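You operate a simulated robot arm through the tools that you are given. There is no shell and no other tool.

You run a simulated robot arm. Do the job below in one go: nothing can be reset, and whatever is moved stays where it is left.

Task
Pull the pin and balance the dancer arm with its weight.
Fine: the pointer ends in the green band, the black screw tight again, the arm pin out.

It is judged by the outcome, as a careful person would: the job done as asked, and still so three seconds after it is handed in. It fails if anything else is knocked over, pushed out of place, dropped, spilled or broken.

Robot
A 7-joint arm with a two-finger parallel gripper, fixed in place. Base frame: the origin is at the foot of the arm, x ahead of it, y to its left, z up. Units: m, rad, N and s.
With the tool pointing down near the work surface it reaches from about 0.32 to 0.78 m from the base axis. Its first joint turns from -2.496 to 2.496 rad. Payload 3 kg.
The TCP is the grasp point between the finger pads, 0.03 m short of the fingertips. In the tool frame z runs along the fingers and y along their closing line. Largest opening 0.11 m; finger width 0.02, thickness 0.01; the body of the gripper, 0.048 by 0.112 m, starts 0.055 m behind the TCP.
Orientation is that of the tool frame in the base frame, as [roll, pitch, yaw] about the fixed x, y, z axes, in that order (R = Rz(yaw) Ry(pitch) Rx(roll)). With the fingers straight down and closing along the base's y, the tool's x points along the base's -x, its y along +y and its z along -z.

Tools
- The arm moves only by the tool arm_command. Its argument "moves" is a list of rows, each an object of numbers (a shift or turn left out is 0, a gripper value left out holds the last): "tx", "ty", "tz": the shift along the tool's x, y, z in units of 40 mm (1.0 is 40 mm); "rx", "ry", "rz": the turn, a rotation vector about the tool's x, y, z in units of 6 degrees (1.0 is 6 degrees); "claw": the closure, from 0 (fully open) to 1 (shut). In form: [{"tx": .., "ty": .., "tz": .., "rx": .., "ry": .., "rz": .., "claw": ..}, ...]. A call has 1 to 20 rows; each row shifts and turns the commanded pose from where the row before left it, along the tool's axes as they then stand. A call with a number of a shift or a turn outside -1 to 1 is refused whole. A row lasts 0.2 s, in which the tool goes at most 0.05 m and 0.15 rad; a call with a longer step from one row to the next is refused whole, and so is a gripper value outside its range. Where a pose cannot be reached the arm comes as near as it can. A force on the tool above 70 N (or 10 N above the force at the start of the call, whichever is more), or a blocked arm, ends the call early, and 0.2 s more pass. The fingers move at their own pace (about 0.153 m/s each) and stop on an object; they squeeze with about 23 N. The grip force told is the motor's: it shows also when the fingers shut on nothing. Time passes only in rows, and 0.2 s behind the last, so rows that do not move let the fingers close. It gives the time, the measured TCP pose, the force on the tool (base axes), the opening and the grip force at its end, in the units of the frame above (readings bear some noise), with the torque about the TCP (base axes, N m) and any sound that the robot's microphone picked up.
- Cameras (640 x 400 px; columns grow to the right, rows downward): "scene" is fixed at [0.2208, -0.6516, 1.441]; the picture's right is [0.89, -0.45, 0.00], its down [-0.28, -0.55, -0.79] and it looks along [0.36, 0.70, -0.61] (base axes); focal length 348 px, centre (320, 200). "wrist" rides on the gripper at [0.072, 0.017, -0.103] in the tool frame; the picture's right is [-0.23, 0.97, 0.00], its down [-0.76, -0.18, -0.62] and it looks along [-0.61, -0.14, 0.78] (tool axes); focal length 222 px, centre (320, 200). There is no depth. A picture from a camera that has moved, and an enlarged one, comes with that camera's place and axes in the base frame and with its lens.
- capture(camera): a new picture of that camera. No time passes.
- lift_body(by): slides the trunk up (or, below 0, down) by that many m; the arm rides with it, the base frame stays. It gives what a move gives, with no picture.
- enlarge(camera, box): a new picture of the part [left, top, right, bottom] of that camera's present view, enlarged. No time passes.
- close_job(): hands the job in; it is judged then, once.

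Nothing tells you positions but the pictures and the camera data. Unless the task says otherwise, let go and move clear before handing in.

The tools are called after "Call:" as name(argument=value, ...) on one line, values as JSON. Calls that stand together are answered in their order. arm_command: Moves the arm, as the interface text tells. Its arguments: {"type":"object","properties":{"moves":{"type":"array","items":{"type":"object","properties":{"tx":{"type":"number"},"ty":{"type":"number"},"tz":{"type":"number"},"rx":{"type":"number"},"ry":{"type":"number"},"rz":{"type":"number"},"claw":{"type":"number"}}}}},"required":["moves"]} The other tools are called the same way: lift_body (by) slides the trunk up or down; capture (camera) takes a picture; enlarge (camera, box) takes an enlarged picture of a part of a camera's view; close_job () hands the job in.

At the start:

```text
t: 0.0
ee_pos: [0.4802, 0.2116, 1.0483]
tcp_rot: [-3.142, 0.0, 3.141]
wrist_force: [0.0, -0.3, -0.3]
wrist_torque: [0.0, 0.01, 0.0]
finger_gap: 0.1102
grip_force: 0.0
trunk travel left (down, up): [-0.4, 0.09]
```

scene: 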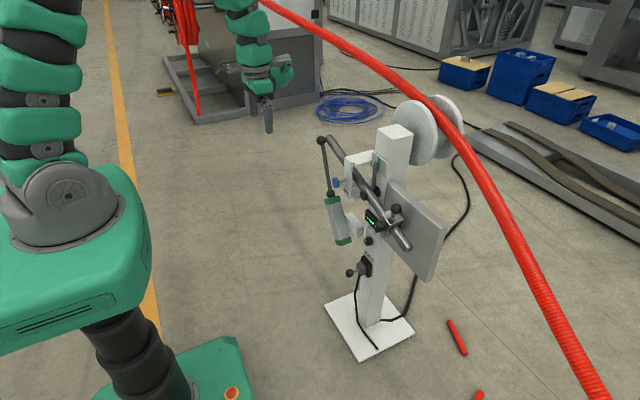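
wrist: 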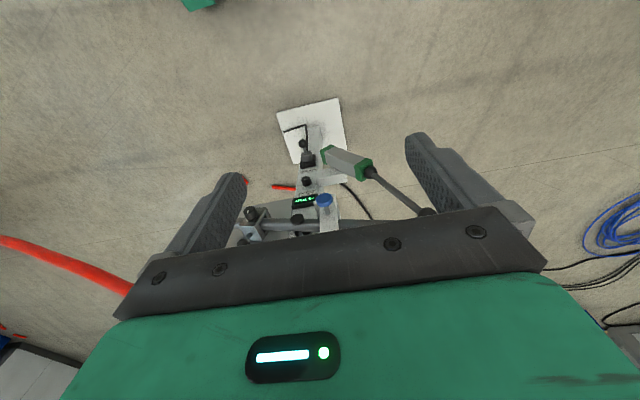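

I see a white post with a dancer arm, a damper, a weight and some knobs, ahead of the robot. I'll take closer looks before moving anything.

Call:
enlarge(camera="scene", box=[300, 90, 480, 290])

Call:
enlarge(camera="scene", box=[340, 170, 440, 250])

Call:
enlarge(camera="wrist", box=[220, 90, 440, 260])

```text
2.00 times, centred on (390, 190) of scene
camera zoom: at [0.2208, -0.6516, 1.441], right [0.89, -0.45, 0.0], down [-0.28, -0.55, -0.79], along [0.36, 0.7, -0.61], focal length 695 px, centre (180, 220)
```

zoom: 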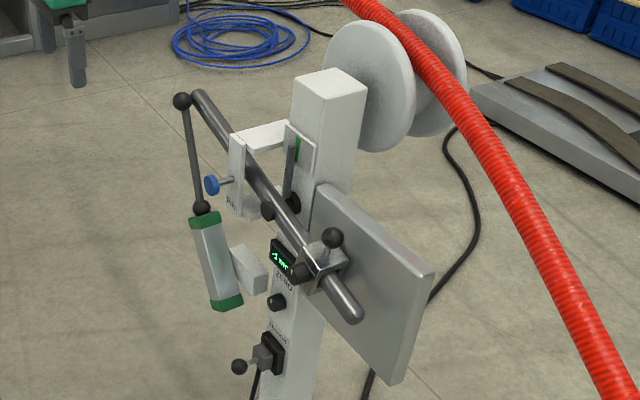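

```text
5.00 times, centred on (390, 210) of scene
camera zoom: at [0.2208, -0.6516, 1.441], right [0.89, -0.45, 0.0], down [-0.28, -0.55, -0.79], along [0.36, 0.7, -0.61], focal length 1739 px, centre (-30, 150)
```

zoom: 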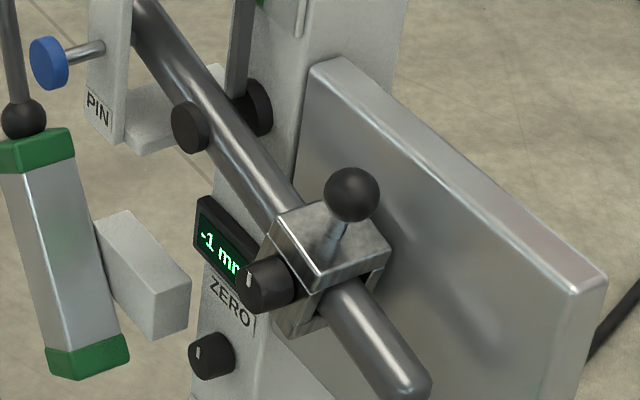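

```text
2.35 times, centred on (330, 175) of wrist
camera zoom: at [0.4072, 0.2275, 1.1525], right [0.23, 0.97, 0.0], down [0.76, -0.18, 0.62], along [0.61, -0.14, -0.78], focal length 523 px, centre (296, 259)
```

zoom: 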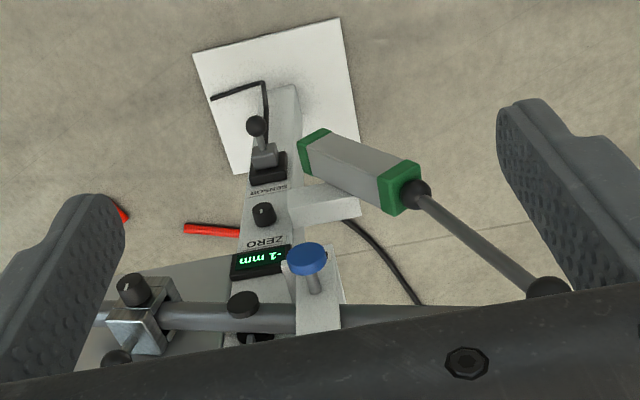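

The arm lies along y with its pivot near [0.76, 0.09, 0.76], the blue pin head is near [0.70, 0.17, 0.78] and the weight's black screw near [0.74, -0.03, 0.73]. I'll tilt the wrist so its camera sees the apparatus more from the front.

Call:
arm_command(moves=[{"ry": -1}, {"ry": -1}, {"ry": -1}, {"ry": -1}, {"ry": -1}, {"ry": -1}, {"ry": -1}, {"ry": -1}])

Call:
lift_body(by=-0.12)

Call:
capture(camera="wrist")

Call:
capture(camera="scene")

```text
t: 1.8
ee_pos: [0.4795, 0.2111, 1.0493]
tcp_rot: [-3.138, 0.786, 3.141]
wrist_force: [-0.1, 0.7, 0.0]
wrist_torque: [0.01, 0.0, 0.03]
finger_gap: 0.1098
grip_force: 0.1
out of reach, approached as far as the arm can: row 8
trunk travel left (down, up): [-0.4, 0.09]
```

```text
t: 3.3
ee_pos: [0.4796, 0.2127, 0.9302]
tcp_rot: [-3.139, 0.785, -3.141]
wrist_force: [0.1, 0.0, -0.4]
wrist_torque: [0.01, 0.0, 0.01]
finger_gap: 0.1099
grip_force: 0.1
trunk travel left (down, up): [-0.28, 0.21]
```

```text
taken
camera wrist: at [0.3552, 0.2278, 0.9522], right [0.16, 0.97, 0.16], down [0.1, -0.18, 0.98], along [0.98, -0.14, -0.12], focal length 222 px, centre (320, 200)
```

wrist: 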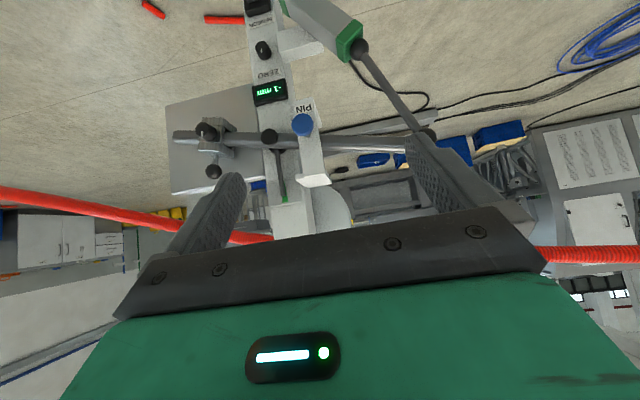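

```text
taken
```

scene: 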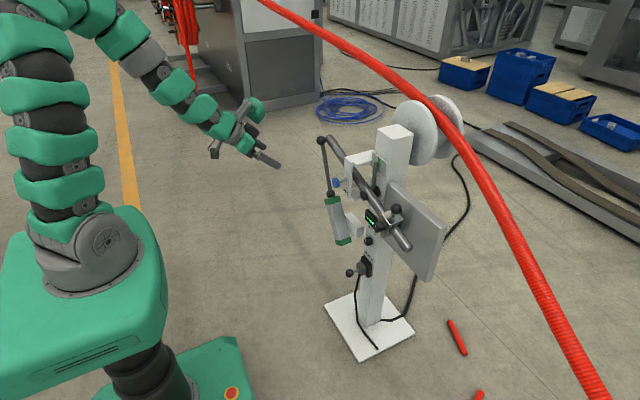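

The wrist view is now nearly frontal (upside down). I'll enlarge it for detail.

Call:
enlarge(camera="wrist", box=[160, 80, 340, 230])

Call:
enlarge(camera="wrist", box=[240, 80, 340, 160])

Call:
enlarge(camera="scene", box=[330, 130, 410, 200])

```text
2.67 times, centred on (250, 155) of wrist
camera zoom: at [0.3552, 0.2278, 0.9522], right [0.16, 0.97, 0.16], down [0.1, -0.18, 0.98], along [0.98, -0.14, -0.12], focal length 592 px, centre (507, 320)
```

zoom: 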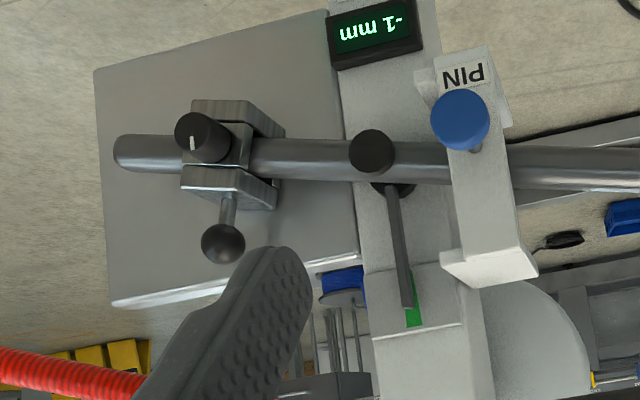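

```text
5.00 times, centred on (290, 120) of wrist
camera zoom: at [0.3552, 0.2278, 0.9522], right [0.16, 0.97, 0.16], down [0.1, -0.18, 0.98], along [0.98, -0.14, -0.12], focal length 1111 px, centre (470, 600)
```

zoom: 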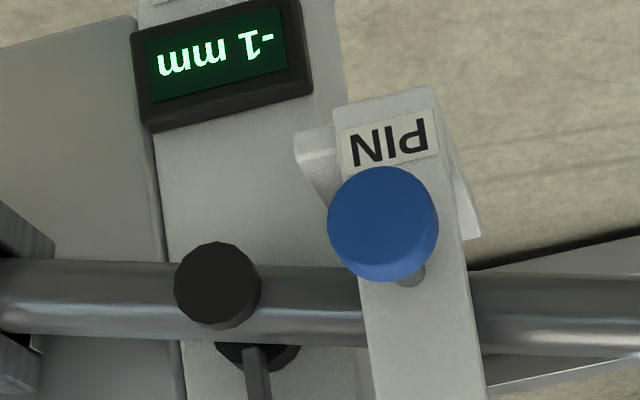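

```text
5.71 times, centred on (370, 165) of scene
camera zoom: at [0.2208, -0.6516, 1.441], right [0.89, -0.45, 0.0], down [-0.28, -0.55, -0.79], along [0.36, 0.7, -0.61], focal length 1987 px, centre (34, 400)
```

zoom: 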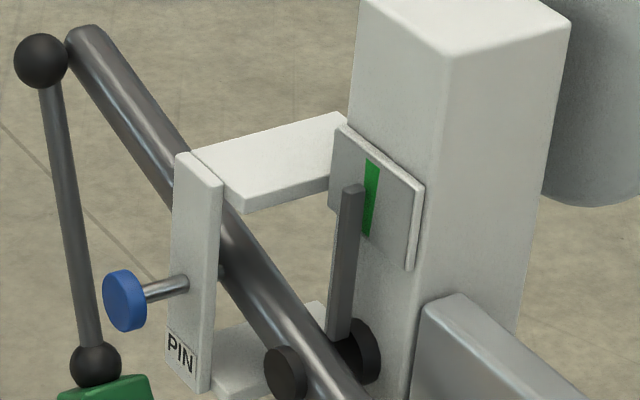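

The pointer sits on the pivot in front of a narrow green strip, the weight is the clamp block with its black marked screw in front and a ball handle above, and the pin goes through the C‑bracket. I'll lower the trunk so the tool can point horizontally at them.

Call:
lift_body(by=-0.2)

Call:
arm_command(moves=[{"ry": -1}, {"ry": -1}, {"ry": -1}, {"ry": -1}, {"ry": -1}, {"ry": -1}, {"ry": -1}, {"ry": -0.5}])

Call:
capture(camera="wrist")

Call:
capture(camera="scene")

```text
t: 5.5
ee_pos: [0.4792, 0.2111, 0.7308]
tcp_rot: [-3.138, 0.783, -3.141]
wrist_force: [-1.7, 0.0, -0.1]
wrist_torque: [-0.02, 0.0, -0.02]
finger_gap: 0.1099
grip_force: 0.0
trunk travel left (down, up): [-0.08, 0.41]
```

```text
t: 7.3
ee_pos: [0.5124, 0.2447, 0.7927]
tcp_rot: [3.102, 1.155, 3.101]
wrist_force: [-0.1, 0.4, 0.4]
wrist_torque: [0.02, 0.01, -0.02]
finger_gap: 0.1102
grip_force: 0.1
out of reach, approached as far as the arm can: row 1, 2, 3, 4, 5, 6, 7, 8
trunk travel left (down, up): [-0.08, 0.41]
```

```text
taken
camera wrist: at [0.3895, 0.2612, 0.7684], right [0.1, 0.97, 0.22], down [-0.26, -0.19, 0.95], along [0.96, -0.15, 0.24], focal length 222 px, centre (320, 200)
```

wrist: 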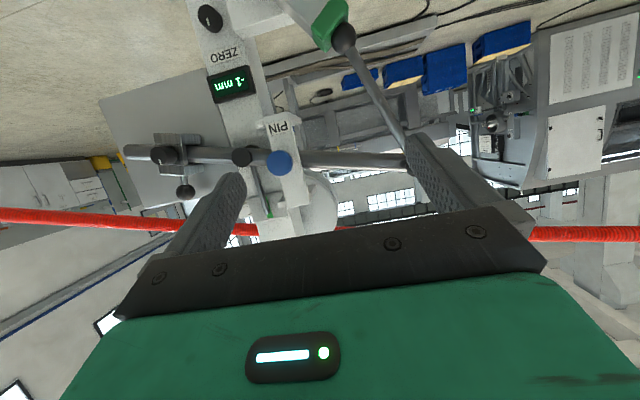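

```text
taken
```

scene: 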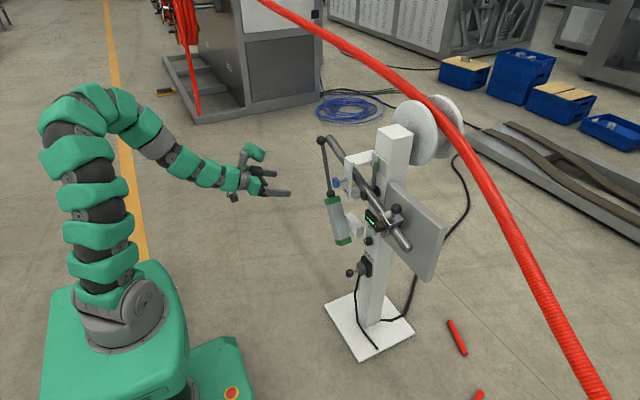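

The tool got near horizontal but hit a limit at this close range. I'll move it forward a little to see whether the horizontal pose becomes reachable there.

Call:
arm_command(moves=[{"tz": 0.5}, {"tz": 0.5}])

```text
t: 7.9
ee_pos: [0.5486, 0.2429, 0.7758]
tcp_rot: [3.104, 1.151, 3.103]
wrist_force: [0.0, 0.4, 0.0]
wrist_torque: [0.0, 0.02, 0.01]
finger_gap: 0.1097
grip_force: 0.0
trunk travel left (down, up): [-0.08, 0.41]
```

The commanded pose restarts from the reached one, and this position is reachable. I'll continue pitching towards horizontal.

Call:
arm_command(moves=[{"ry": -1}, {"ry": -1}, {"ry": -1}, {"ry": -1}])

```text
t: 8.9
ee_pos: [0.5491, 0.2445, 0.7771]
tcp_rot: [1.277, 1.554, 1.271]
wrist_force: [-0.7, -0.3, -0.5]
wrist_torque: [0.0, -0.02, 0.0]
finger_gap: 0.1098
grip_force: 0.1
trunk travel left (down, up): [-0.08, 0.41]
```

The tool is now horizontal, pointing at +x. I'll look through both cameras.

Call:
capture(camera="wrist")

Call:
enlarge(camera="scene", box=[260, 120, 420, 240])

```text
taken
camera wrist: at [0.4463, 0.2618, 0.7047], right [0.01, 0.97, 0.24], down [-0.63, -0.19, 0.76], along [0.78, -0.16, 0.61], focal length 222 px, centre (320, 200)
```

wrist: 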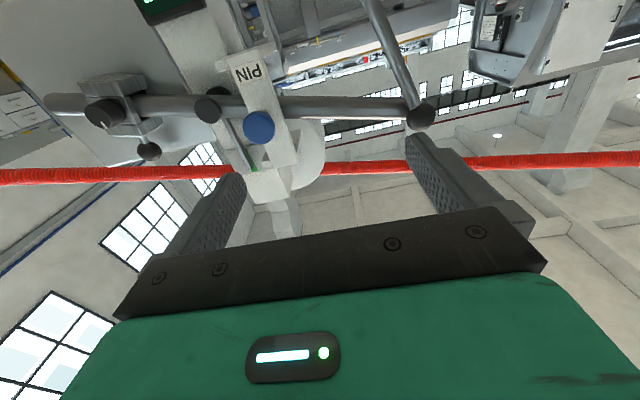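

```text
3.33 times, centred on (340, 180) of scene
camera zoom: at [0.2208, -0.6516, 1.441], right [0.89, -0.45, 0.0], down [-0.28, -0.55, -0.79], along [0.36, 0.7, -0.61], focal length 1159 px, centre (253, 267)
```

zoom: 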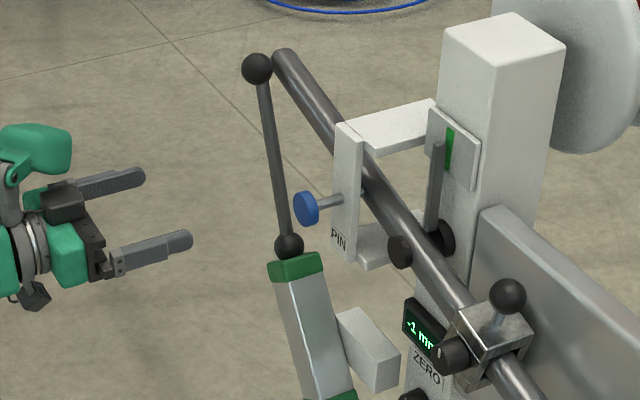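

The blue pin head is at about [0.700, 0.168, 0.780], about 37 mm across. I'll line the open gripper up in front of it.

Call:
arm_command(moves=[{"ty": -0.64, "tz": 0.2, "ry": -0.16}, {"ty": -0.64, "tz": 0.5}, {"ty": -0.63, "tz": 0.5, "tx": -0.08}, {}])

Call:
capture(camera="wrist")

Call:
enlarge(camera="scene", box=[260, 120, 420, 240])

```text
t: 9.9
ee_pos: [0.5971, 0.176, 0.7809]
tcp_rot: [0.668, 1.547, 0.66]
wrist_force: [-0.4, 0.0, 0.7]
wrist_torque: [0.0, -0.03, -0.02]
finger_gap: 0.1098
grip_force: 0.0
out of reach, approached as far as the arm can: row 1
trunk travel left (down, up): [-0.08, 0.41]
```

```text
taken
camera wrist: at [0.4956, 0.1947, 0.706], right [0.0, 0.97, 0.24], down [-0.64, -0.18, 0.75], along [0.77, -0.16, 0.62], focal length 222 px, centre (320, 200)
```

wrist: 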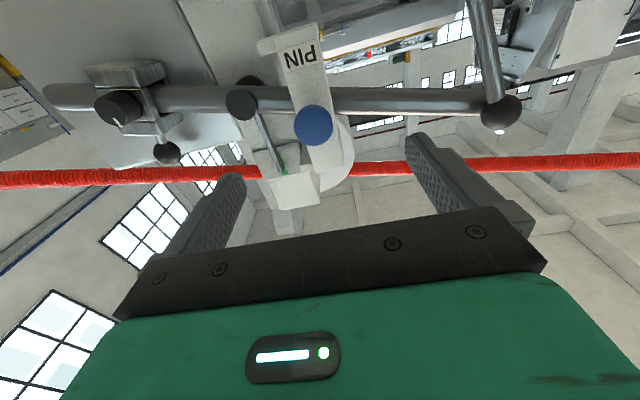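

```text
3.33 times, centred on (340, 180) of scene
camera zoom: at [0.2208, -0.6516, 1.441], right [0.89, -0.45, 0.0], down [-0.28, -0.55, -0.79], along [0.36, 0.7, -0.61], focal length 1159 px, centre (253, 267)
```

zoom: 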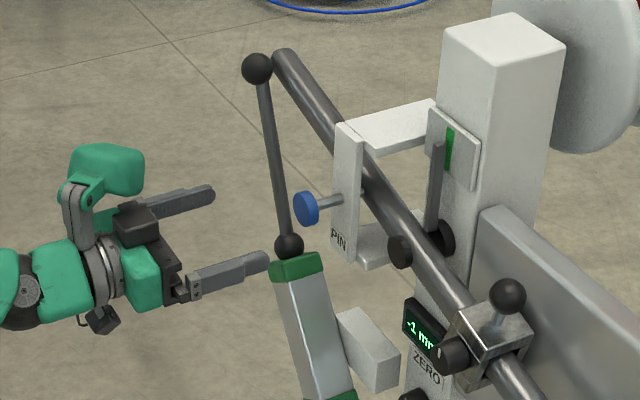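

The pin head is confirmed at [0.700, 0.169, 0.780]. I'll advance so that the fingers straddle it, then check before closing.

Call:
arm_command(moves=[{"ty": -0.175, "tz": 0.4}, {"tz": 0.6, "tx": -0.03}, {"tz": 0.6, "tx": -0.03}, {"tz": 0.6, "tx": -0.03}, {}])

Call:
capture(camera="wrist")

Call:
enlarge(camera="scene", box=[300, 140, 400, 220])

```text
t: 11.1
ee_pos: [0.683, 0.1688, 0.7852]
tcp_rot: [0.665, 1.546, 0.661]
wrist_force: [-0.4, -0.5, 0.2]
wrist_torque: [-0.01, 0.02, 0.02]
finger_gap: 0.11
grip_force: 0.0
trunk travel left (down, up): [-0.08, 0.41]
```

```text
taken
camera wrist: at [0.5821, 0.1877, 0.7115], right [0.0, 0.97, 0.24], down [-0.64, -0.18, 0.75], along [0.77, -0.16, 0.62], focal length 222 px, centre (320, 200)
```

wrist: 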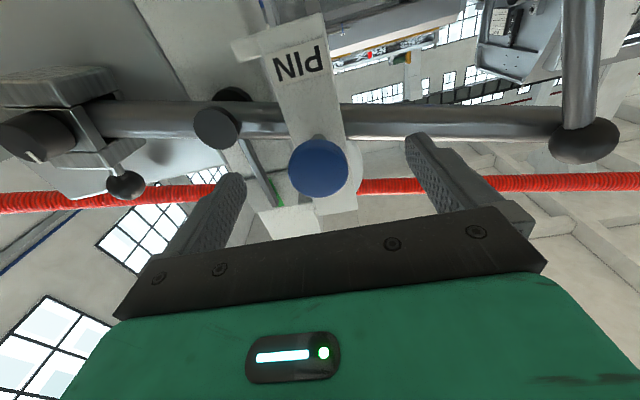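

```text
5.00 times, centred on (350, 180) of scene
camera zoom: at [0.2208, -0.6516, 1.441], right [0.89, -0.45, 0.0], down [-0.28, -0.55, -0.79], along [0.36, 0.7, -0.61], focal length 1739 px, centre (170, 300)
```

zoom: 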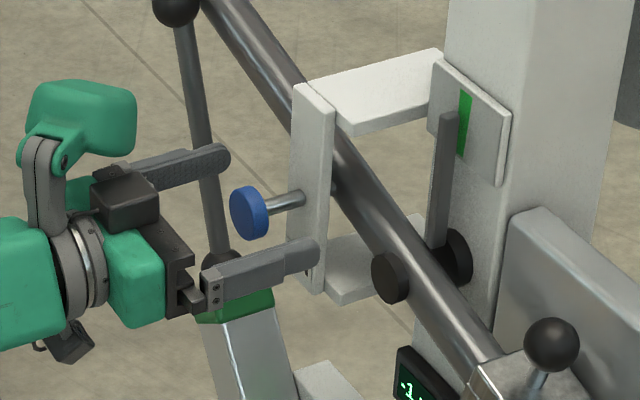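

The head is well between the fingers. I'll nudge down 4 mm and in 8 mm, then close on it.

Call:
arm_command(moves=[{"tz": 0.2, "tx": 0.1}, {}, {"claw": 1}, {"claw": 1}, {"claw": 1}])

Call:
capture(camera="wrist")

Call:
enlarge(camera="scene", box=[300, 140, 400, 220])

```text
t: 12.3
ee_pos: [0.6917, 0.1708, 0.7805]
tcp_rot: [0.71, 1.547, 0.704]
wrist_force: [0.1, -4.4, 0.6]
wrist_torque: [0.03, 0.04, 0.15]
finger_gap: 0.0355
grip_force: 44.6
trunk travel left (down, up): [-0.08, 0.41]
```

```text
taken
camera wrist: at [0.5901, 0.1879, 0.7071], right [0.0, 0.97, 0.24], down [-0.64, -0.19, 0.75], along [0.77, -0.16, 0.62], focal length 222 px, centre (320, 200)
```

wrist: 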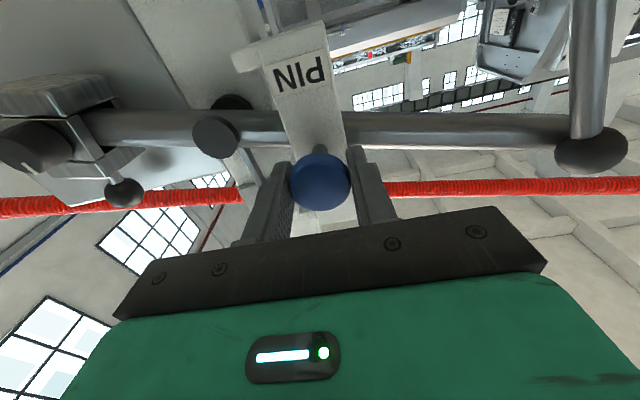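

```text
5.00 times, centred on (350, 180) of scene
camera zoom: at [0.2208, -0.6516, 1.441], right [0.89, -0.45, 0.0], down [-0.28, -0.55, -0.79], along [0.36, 0.7, -0.61], focal length 1739 px, centre (170, 300)
```

zoom: 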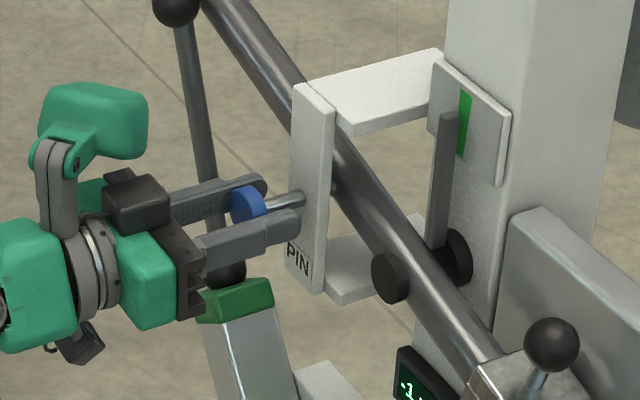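

I have the pin head (35.5 mm gap, firm grip). Now I'll draw it straight back toward the robot in small steps.

Call:
arm_command(moves=[{"tz": -0.12}, {"tz": -0.12}, {"tz": -0.12}, {"tz": -0.12}, {}])

Call:
enlarge(camera="scene", box=[300, 140, 400, 220])

```text
t: 13.5
ee_pos: [0.6704, 0.1703, 0.7812]
tcp_rot: [0.696, 1.543, 0.689]
wrist_force: [0.8, -7.1, 9.3]
wrist_torque: [0.38, -0.24, 0.0]
finger_gap: 0.0354
grip_force: 45.4
trunk travel left (down, up): [-0.08, 0.41]
```

```text
5.00 times, centred on (350, 180) of scene
camera zoom: at [0.2208, -0.6516, 1.441], right [0.89, -0.45, 0.0], down [-0.28, -0.55, -0.79], along [0.36, 0.7, -0.61], focal length 1739 px, centre (170, 300)
```

zoom: 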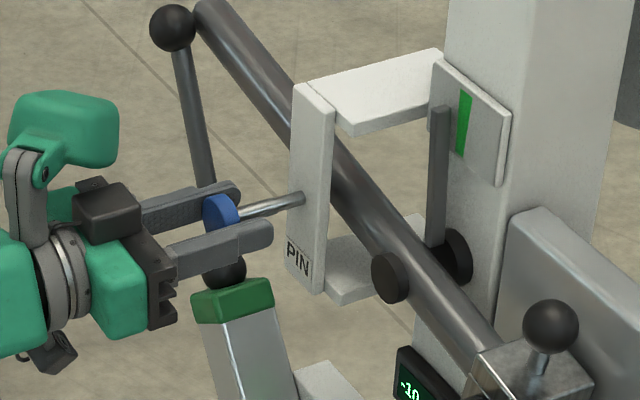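

The pin has come out 20 mm and the arm has begun to sink at its left end (display -10 mm). I'll keep drawing it until it's clear of the bracket or reaches a stop.

Call:
arm_command(moves=[{"tz": -0.15}, {"tz": -0.15}, {"tz": -0.15}, {}])

Call:
enlarge(camera="scene", box=[300, 140, 400, 220])

Call:
capture(camera="wrist")

```text
t: 14.5
ee_pos: [0.6552, 0.1717, 0.7785]
tcp_rot: [0.721, 1.548, 0.718]
wrist_force: [35.8, 8.5, 7.5]
wrist_torque: [0.06, 0.02, 0.08]
finger_gap: 0.035
grip_force: 44.5
trunk travel left (down, up): [-0.08, 0.41]
```

```text
5.00 times, centred on (350, 180) of scene
camera zoom: at [0.2208, -0.6516, 1.441], right [0.89, -0.45, 0.0], down [-0.28, -0.55, -0.79], along [0.36, 0.7, -0.61], focal length 1739 px, centre (170, 300)
```

zoom: 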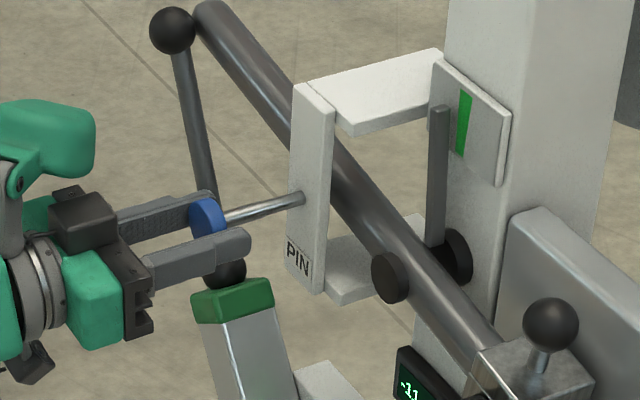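

```text
taken
camera wrist: at [0.5526, 0.1876, 0.7048], right [0.0, 0.97, 0.24], down [-0.64, -0.19, 0.75], along [0.77, -0.15, 0.62], focal length 222 px, centre (320, 200)
```

wrist: 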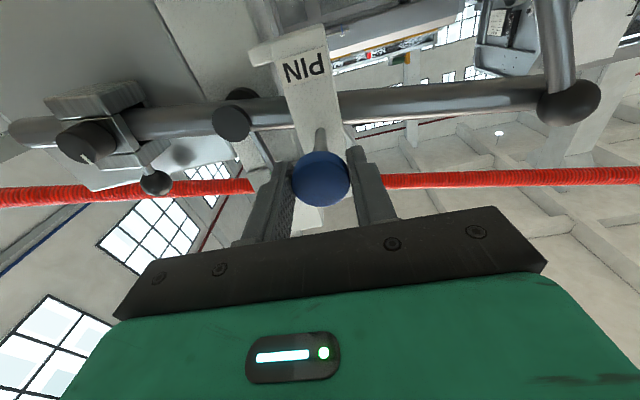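

The pin came back about 36 mm to a firm stop, so it appears captive, and the arm is free now (display about -11). I'll ease the pull and release the head, then see whether it stays out.

Call:
arm_command(moves=[{"tz": 0.06}, {}])

Call:
arm_command(moves=[{"claw": 0.5}, {"claw": 0.3}, {"claw": 0}, {}])

Call:
enlarge(camera="scene", box=[300, 140, 400, 220])

Call:
enlarge(camera="scene", box=[340, 190, 420, 250])

```text
t: 15.1
ee_pos: [0.6553, 0.1706, 0.7798]
tcp_rot: [0.732, 1.548, 0.723]
wrist_force: [-2.5, 5.9, 1.9]
wrist_torque: [-0.04, 0.47, 0.17]
finger_gap: 0.0354
grip_force: 45.8
trunk travel left (down, up): [-0.08, 0.41]
```

```text
t: 16.1
ee_pos: [0.6562, 0.169, 0.7804]
tcp_rot: [0.696, 1.546, 0.691]
wrist_force: [-0.4, -0.3, -0.9]
wrist_torque: [0.01, 0.03, 0.04]
finger_gap: 0.1097
grip_force: 0.1
trunk travel left (down, up): [-0.08, 0.41]
```

```text
5.00 times, centred on (350, 180) of scene
camera zoom: at [0.2208, -0.6516, 1.441], right [0.89, -0.45, 0.0], down [-0.28, -0.55, -0.79], along [0.36, 0.7, -0.61], focal length 1739 px, centre (170, 300)
```

zoom: 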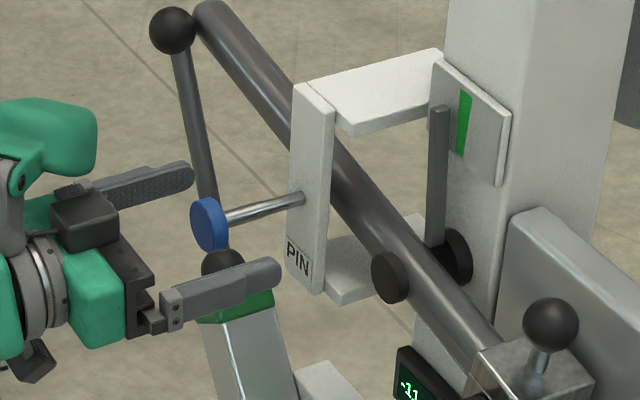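

```text
6.67 times, centred on (380, 220) of scene
camera zoom: at [0.2208, -0.6516, 1.441], right [0.89, -0.45, 0.0], down [-0.28, -0.55, -0.79], along [0.36, 0.7, -0.61], focal length 2318 px, centre (-80, 67)
```

zoom: 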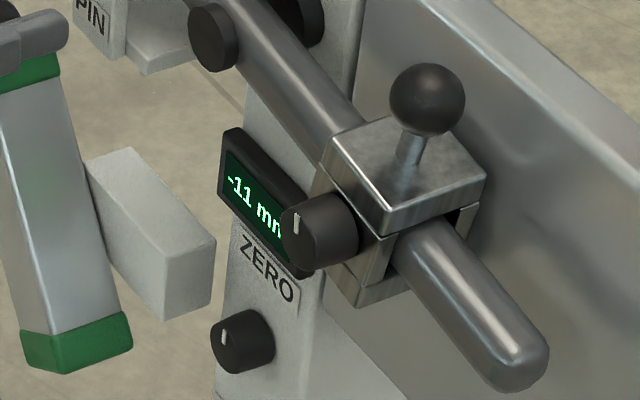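

The pin stays out on its own, and the arm has settled with its left end low (display -11). I'll back away and get a frontal view of the pointer and green band.

Call:
arm_command(moves=[{"tz": -0.7}, {"tz": -0.8}, {"tz": -0.8}, {"ty": -0.7, "tx": -0.7}, {"ty": -0.7, "tx": -0.7}, {"ty": -0.7, "tx": -0.7}, {}])

Call:
capture(camera="wrist")

Call:
enlarge(camera="scene", box=[360, 140, 400, 170])

```text
t: 17.7
ee_pos: [0.6123, 0.1588, 0.7987]
tcp_rot: [0.679, 1.546, 0.67]
wrist_force: [-0.1, -0.3, 0.6]
wrist_torque: [-0.02, -0.01, 0.0]
finger_gap: 0.1098
grip_force: 0.1
out of reach, approached as far as the arm can: row 2, 3, 4, 5, 6
trunk travel left (down, up): [-0.08, 0.41]
```

```text
taken
camera wrist: at [0.5104, 0.1772, 0.7251], right [0.0, 0.97, 0.24], down [-0.64, -0.18, 0.75], along [0.77, -0.16, 0.62], focal length 222 px, centre (320, 200)
```

wrist: 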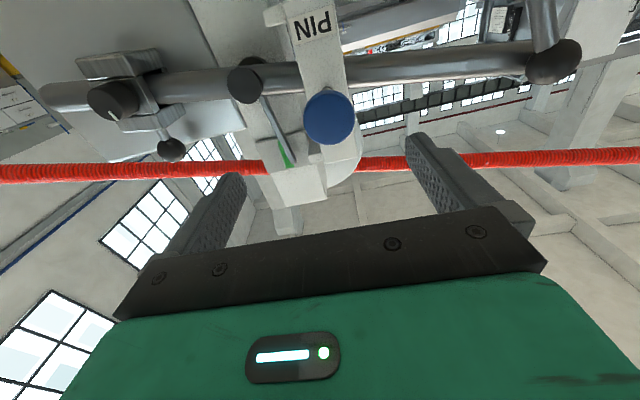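

```text
13.33 times, centred on (380, 155) of scene
camera zoom: at [0.2208, -0.6516, 1.441], right [0.89, -0.45, 0.0], down [-0.28, -0.55, -0.79], along [0.36, 0.7, -0.61], focal length 4636 px, centre (-480, 800)
```

zoom: 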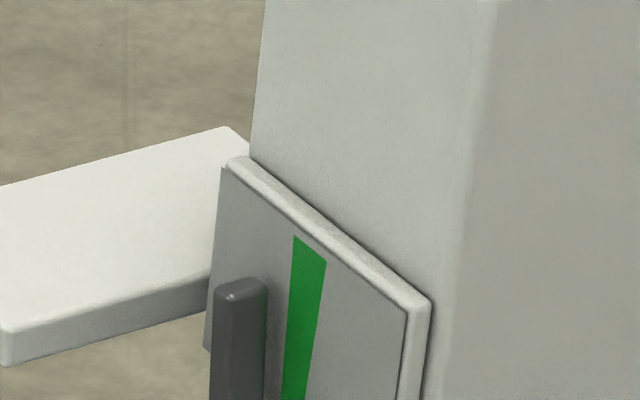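

Backing off was limited with the tool horizontal, so I'll tilt the tool down a bit and shift over for a square view of the pointer.

Call:
arm_command(moves=[{"ry": 1}, {"ry": 1}, {"ry": 1}, {"ry": 1}, {"tz": -0.7, "ty": -0.6, "tx": -0.14}, {"tz": -0.7, "ty": -0.6, "tx": -0.14}, {"tz": -0.7, "ty": -0.7, "tx": -0.14}, {}])

Call:
capture(camera="wrist")

```text
t: 19.5
ee_pos: [0.5882, 0.1338, 0.8132]
tcp_rot: [3.103, 1.17, 3.1]
wrist_force: [0.6, 0.4, -0.1]
wrist_torque: [0.02, 0.0, 0.0]
finger_gap: 0.1103
grip_force: 0.1
out of reach, approached as far as the arm can: row 6, 7
trunk travel left (down, up): [-0.08, 0.41]
```

```text
taken
camera wrist: at [0.4654, 0.1502, 0.7874], right [0.09, 0.97, 0.22], down [-0.28, -0.19, 0.94], along [0.96, -0.15, 0.25], focal length 222 px, centre (320, 200)
```

wrist: 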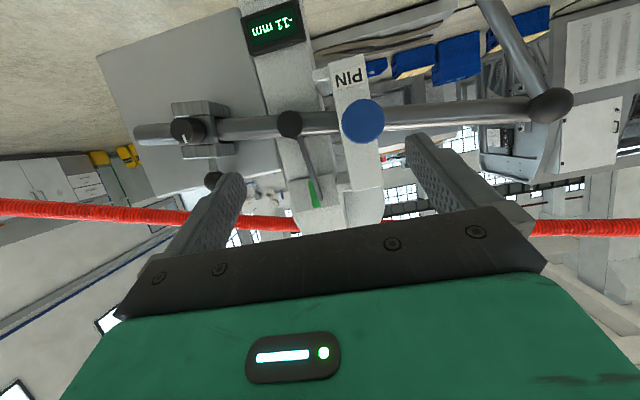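

Call:
enlarge(camera="wrist", box=[260, 100, 360, 220])

Call:
enlarge(camera="wrist", box=[285, 140, 345, 215])

Call:
enlarge(camera="wrist", box=[120, 80, 260, 200])

```text
3.33 times, centred on (310, 160) of wrist
camera zoom: at [0.4654, 0.1502, 0.7874], right [0.09, 0.97, 0.22], down [-0.28, -0.19, 0.94], along [0.96, -0.15, 0.25], focal length 740 px, centre (353, 333)
```

zoom: 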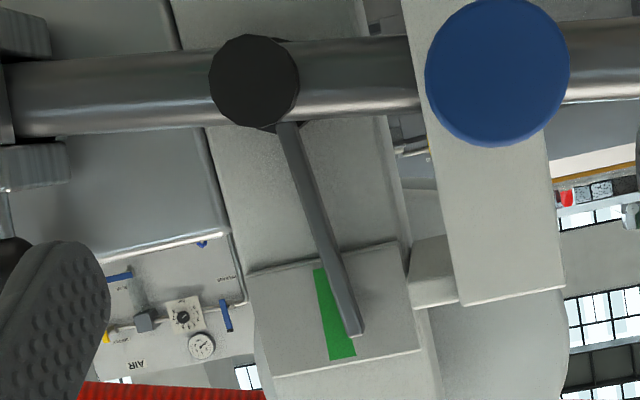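

```text
5.33 times, centred on (315, 178) of wrist
camera zoom: at [0.4654, 0.1502, 0.7874], right [0.09, 0.97, 0.22], down [-0.28, -0.19, 0.94], along [0.96, -0.15, 0.25], focal length 1185 px, centre (347, 320)
```

zoom: 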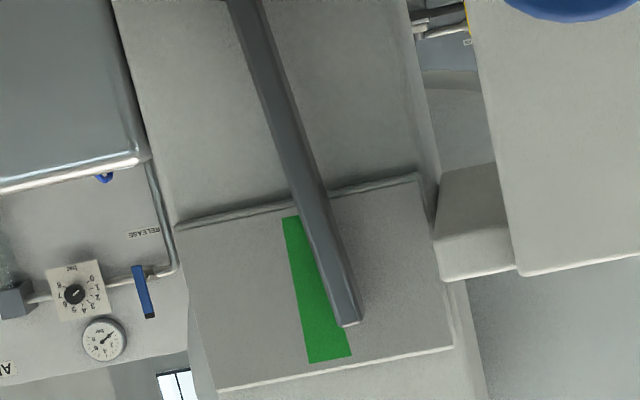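

```text
3.33 times, centred on (190, 140) of wrist
camera zoom: at [0.4654, 0.1502, 0.7874], right [0.09, 0.97, 0.22], down [-0.28, -0.19, 0.94], along [0.96, -0.15, 0.25], focal length 740 px, centre (753, 400)
```

zoom: 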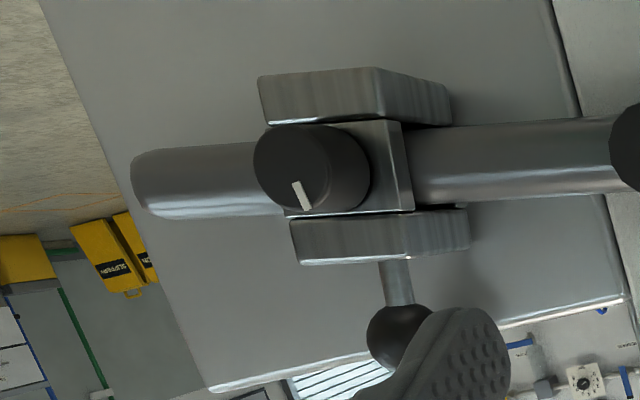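

The pointer is on the +y side of the green band (left arm end too low), so the weight must go outward (-y). I'll move across in front of the weight's black screw, near [0.732, -0.033, 0.737].

Call:
arm_command(moves=[{"ty": -0.8, "tz": 0.1}, {"ty": -0.85, "tz": 0.2}, {"ty": -0.85, "tz": 0.25}, {"ty": -0.85, "tz": 0.25}, {"ty": -0.85, "tz": 0.25}, {}])

Call:
arm_command(moves=[{"ry": -1}, {"ry": -1}, {"ry": -1}, {"ry": -0.9}, {}])

Call:
capture(camera="wrist")

Call:
capture(camera="scene")

```text
t: 20.9
ee_pos: [0.6295, -0.0088, 0.8019]
tcp_rot: [3.1, 1.17, 3.1]
wrist_force: [-0.9, 1.0, 0.3]
wrist_torque: [-0.01, 0.02, -0.02]
finger_gap: 0.1101
grip_force: 0.0
out of reach, approached as far as the arm can: row 1, 2
trunk travel left (down, up): [-0.08, 0.41]
```

```text
t: 22.1
ee_pos: [0.6604, -0.0299, 0.8489]
tcp_rot: [1.034, 1.552, 1.029]
wrist_force: [-0.2, -0.2, -0.7]
wrist_torque: [-0.01, -0.01, 0.01]
finger_gap: 0.1102
grip_force: 0.1
out of reach, approached as far as the arm can: row 1, 2, 3, 4
trunk travel left (down, up): [-0.08, 0.41]
```

```text
taken
camera wrist: at [0.5582, -0.0121, 0.7758], right [0.0, 0.97, 0.24], down [-0.63, -0.19, 0.75], along [0.78, -0.16, 0.61], focal length 222 px, centre (320, 200)
```

wrist: 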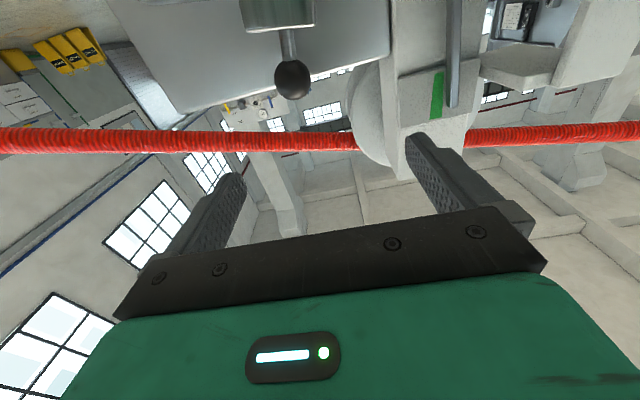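

```text
taken
```

scene: 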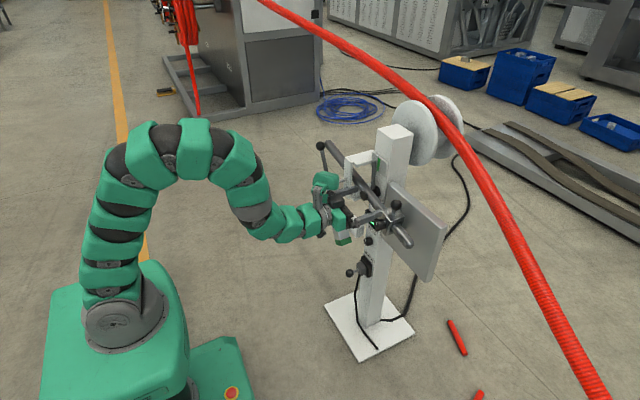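

The tool is horizontal again but 11 cm above the screw. I'll bring it down with the trunk by 0.08 m, then the rest with the arm, staying clear in front.

Call:
lift_body(by=-0.08)

Call:
arm_command(moves=[{"tx": 0.4}, {"tx": 0.4}, {}])

Call:
capture(camera="wrist")

Call:
enlarge(camera="scene", box=[320, 160, 440, 250])

```text
t: 23.2
ee_pos: [0.6609, -0.0304, 0.7685]
tcp_rot: [1.075, 1.553, 1.07]
wrist_force: [-0.2, 0.6, 0.6]
wrist_torque: [-0.02, -0.02, 0.04]
finger_gap: 0.1102
grip_force: 0.0
trunk travel left (down, up): [0.0, 0.49]
```

```text
t: 24.0
ee_pos: [0.6607, -0.0293, 0.7365]
tcp_rot: [1.047, 1.555, 1.042]
wrist_force: [-0.8, -0.2, -0.6]
wrist_torque: [-0.03, 0.0, 0.01]
finger_gap: 0.11
grip_force: 0.0
trunk travel left (down, up): [0.0, 0.49]
```

```text
taken
camera wrist: at [0.559, -0.012, 0.6637], right [0.0, 0.97, 0.24], down [-0.63, -0.19, 0.75], along [0.78, -0.16, 0.61], focal length 222 px, centre (320, 200)
```

wrist: 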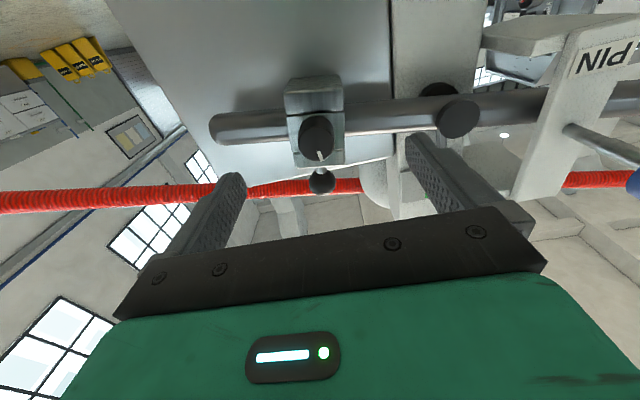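

```text
4.44 times, centred on (380, 205) of scene
camera zoom: at [0.2208, -0.6516, 1.441], right [0.89, -0.45, 0.0], down [-0.28, -0.55, -0.79], along [0.36, 0.7, -0.61], focal length 1545 px, centre (53, 178)
```

zoom: 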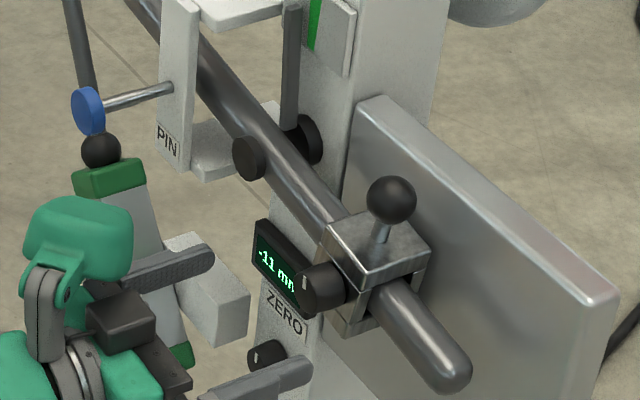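

I'm lined up in front of the screw. Let me zoom the wrist camera to measure it precisely.

Call:
enlarge(camera="wrist", box=[260, 60, 380, 200])

```text
2.86 times, centred on (320, 130) of wrist
camera zoom: at [0.559, -0.012, 0.6637], right [0.0, 0.97, 0.24], down [-0.63, -0.19, 0.75], along [0.78, -0.16, 0.61], focal length 635 px, centre (320, 400)
```

zoom: 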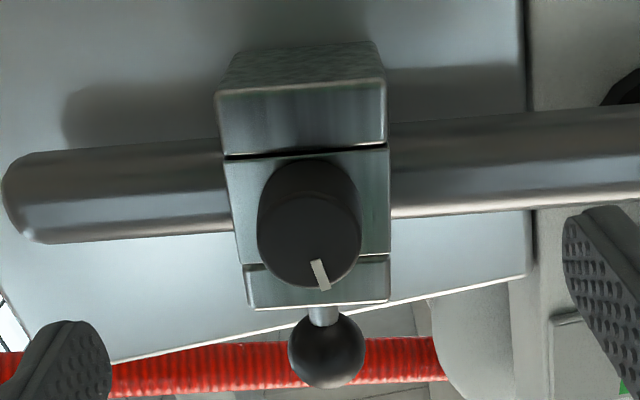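

The screw's face centre is at about [0.730, -0.035, 0.739], 30 mm across and 22 mm deep. I'll advance with open fingers so the tips stop just short of the clamp block, then close.

Call:
arm_command(moves=[{"tz": 0.4, "ty": -0.14, "tx": -0.09}, {"tz": 0.5}, {"tz": 0.5}, {}])

Call:
enlarge(camera="wrist", box=[200, 60, 440, 220])

Call:
enlarge(camera="scene", box=[340, 170, 440, 250])

```text
t: 25.0
ee_pos: [0.716, -0.0354, 0.7409]
tcp_rot: [1.096, 1.554, 1.091]
wrist_force: [0.3, -0.6, -1.0]
wrist_torque: [0.0, -0.01, -0.02]
finger_gap: 0.11
grip_force: 0.1
trunk travel left (down, up): [0.0, 0.49]
```

```text
2.50 times, centred on (320, 140) of wrist
camera zoom: at [0.6145, -0.0172, 0.6672], right [0.0, 0.97, 0.24], down [-0.63, -0.19, 0.75], along [0.78, -0.16, 0.61], focal length 555 px, centre (320, 350)
```

zoom: 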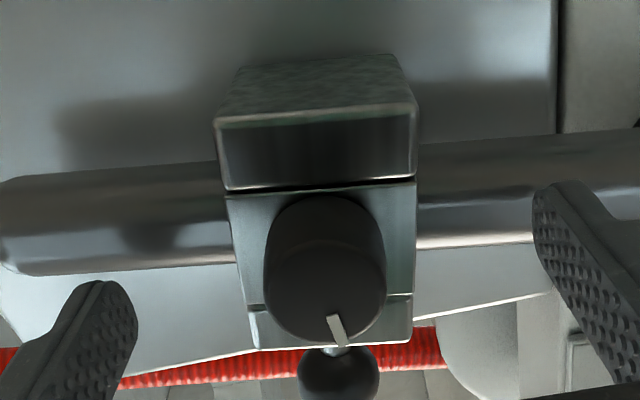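

```text
5.00 times, centred on (390, 210) of scene
camera zoom: at [0.2208, -0.6516, 1.441], right [0.89, -0.45, 0.0], down [-0.28, -0.55, -0.79], along [0.36, 0.7, -0.61], focal length 1739 px, centre (-30, 150)
```

zoom: 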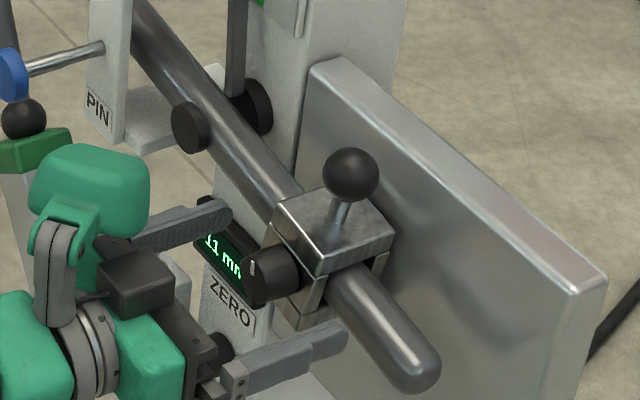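

Alignment is good. Closing on the screw now.

Call:
arm_command(moves=[{"tz": 0.04, "tx": 0.03}, {"claw": 1}, {"claw": 1}, {"claw": 1}, {"claw": 1}])

Call:
enlarge(camera="wrist", box=[200, 60, 440, 220])

Call:
enlarge(camera="scene", box=[340, 170, 440, 250])

```text
t: 26.2
ee_pos: [0.7184, -0.0336, 0.7395]
tcp_rot: [1.052, 1.552, 1.049]
wrist_force: [4.0, 13.8, 1.9]
wrist_torque: [-0.01, -0.05, 0.43]
finger_gap: 0.0311
grip_force: 45.3
trunk travel left (down, up): [0.0, 0.49]
```

```text
2.50 times, centred on (320, 140) of wrist
camera zoom: at [0.6157, -0.0163, 0.6659], right [0.0, 0.97, 0.24], down [-0.63, -0.19, 0.75], along [0.78, -0.15, 0.61], focal length 555 px, centre (320, 350)
```

zoom: 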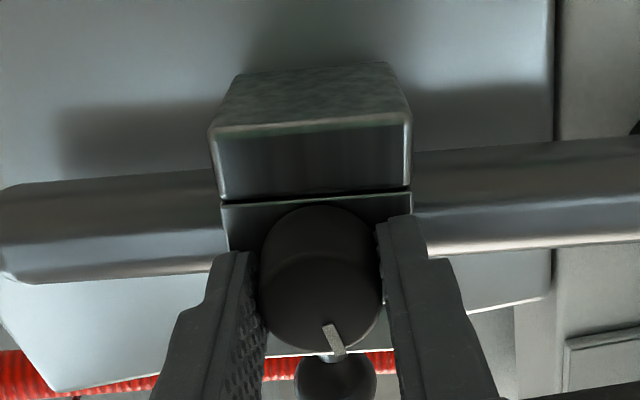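

```text
5.00 times, centred on (390, 210) of scene
camera zoom: at [0.2208, -0.6516, 1.441], right [0.89, -0.45, 0.0], down [-0.28, -0.55, -0.79], along [0.36, 0.7, -0.61], focal length 1739 px, centre (-30, 150)
```

zoom: 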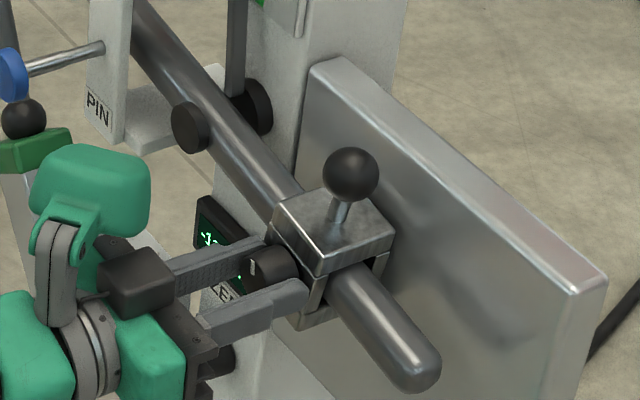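

The screw is held. I'll relieve the small side load and start loosening it counter‑clockwise (as seen from the front), watching the torque.

Call:
arm_command(moves=[{"ty": 0.03}, {"rz": -0.5}, {"rz": -0.5}, {"rz": -0.5}, {"rz": -0.5}, {"rz": -0.5}])

Call:
enlarge(camera="wrist", box=[200, 60, 440, 220])

Call:
enlarge(camera="scene", box=[340, 170, 440, 250])

```text
t: 27.6
ee_pos: [0.7191, -0.034, 0.7406]
tcp_rot: [-1.534, 1.325, -1.543]
wrist_force: [-4.7, 5.5, 0.6]
wrist_torque: [0.02, -0.01, 0.21]
finger_gap: 0.031
grip_force: 45.3
trunk travel left (down, up): [0.0, 0.49]
```

```text
2.50 times, centred on (320, 140) of wrist
camera zoom: at [0.6157, -0.0354, 0.6643], right [0.01, 1.0, -0.02], down [-0.63, 0.02, 0.78], along [0.78, 0.01, 0.63], focal length 555 px, centre (320, 350)
```

zoom: 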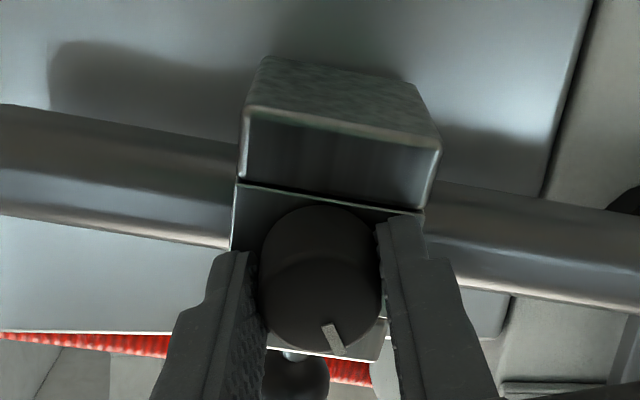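

```text
5.00 times, centred on (390, 210) of scene
camera zoom: at [0.2208, -0.6516, 1.441], right [0.89, -0.45, 0.0], down [-0.28, -0.55, -0.79], along [0.36, 0.7, -0.61], focal length 1739 px, centre (-30, 150)
```

zoom: 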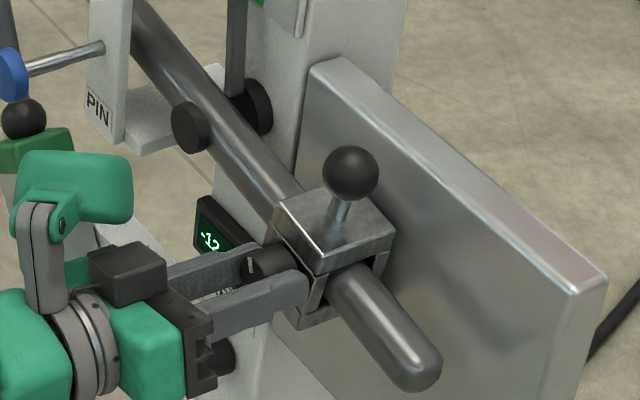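

It turns easily with the gripper. Continuing to loosen.

Call:
arm_command(moves=[{"rz": -1}, {"rz": -1}, {"rz": -1}, {"rz": -1}, {"rz": -1}, {"rz": -1}, {"rz": -1}, {"rz": -1}])

Call:
enlarge(camera="wrist", box=[200, 60, 440, 220])

Call:
enlarge(camera="scene", box=[340, 170, 440, 250])

```text
t: 29.4
ee_pos: [0.7184, -0.0344, 0.7392]
tcp_rot: [-1.562, 0.485, -1.571]
wrist_force: [-5.4, 1.4, 0.2]
wrist_torque: [-0.03, -0.21, 0.68]
finger_gap: 0.031
grip_force: 44.9
trunk travel left (down, up): [0.0, 0.49]
```

```text
2.50 times, centred on (320, 140) of wrist
camera zoom: at [0.6151, -0.0907, 0.6895], right [0.01, 0.65, -0.76], down [-0.62, 0.59, 0.51], along [0.78, 0.47, 0.41], focal length 555 px, centre (320, 350)
```

zoom: 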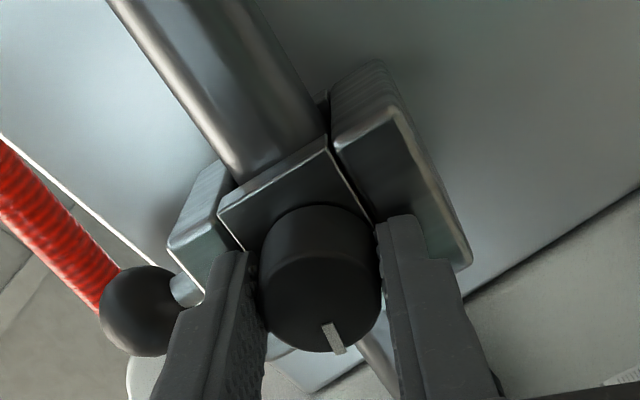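

```text
5.00 times, centred on (390, 210) of scene
camera zoom: at [0.2208, -0.6516, 1.441], right [0.89, -0.45, 0.0], down [-0.28, -0.55, -0.79], along [0.36, 0.7, -0.61], focal length 1739 px, centre (-30, 150)
```

zoom: 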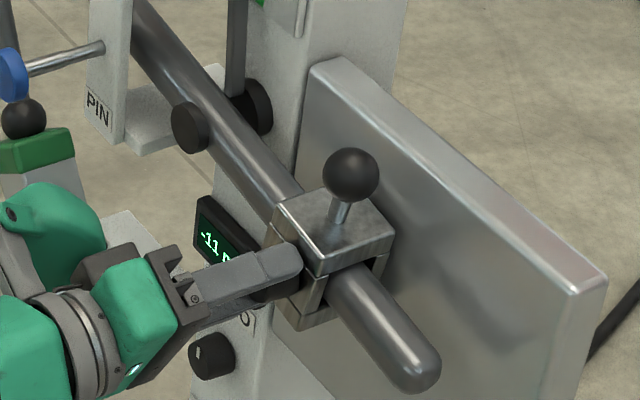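

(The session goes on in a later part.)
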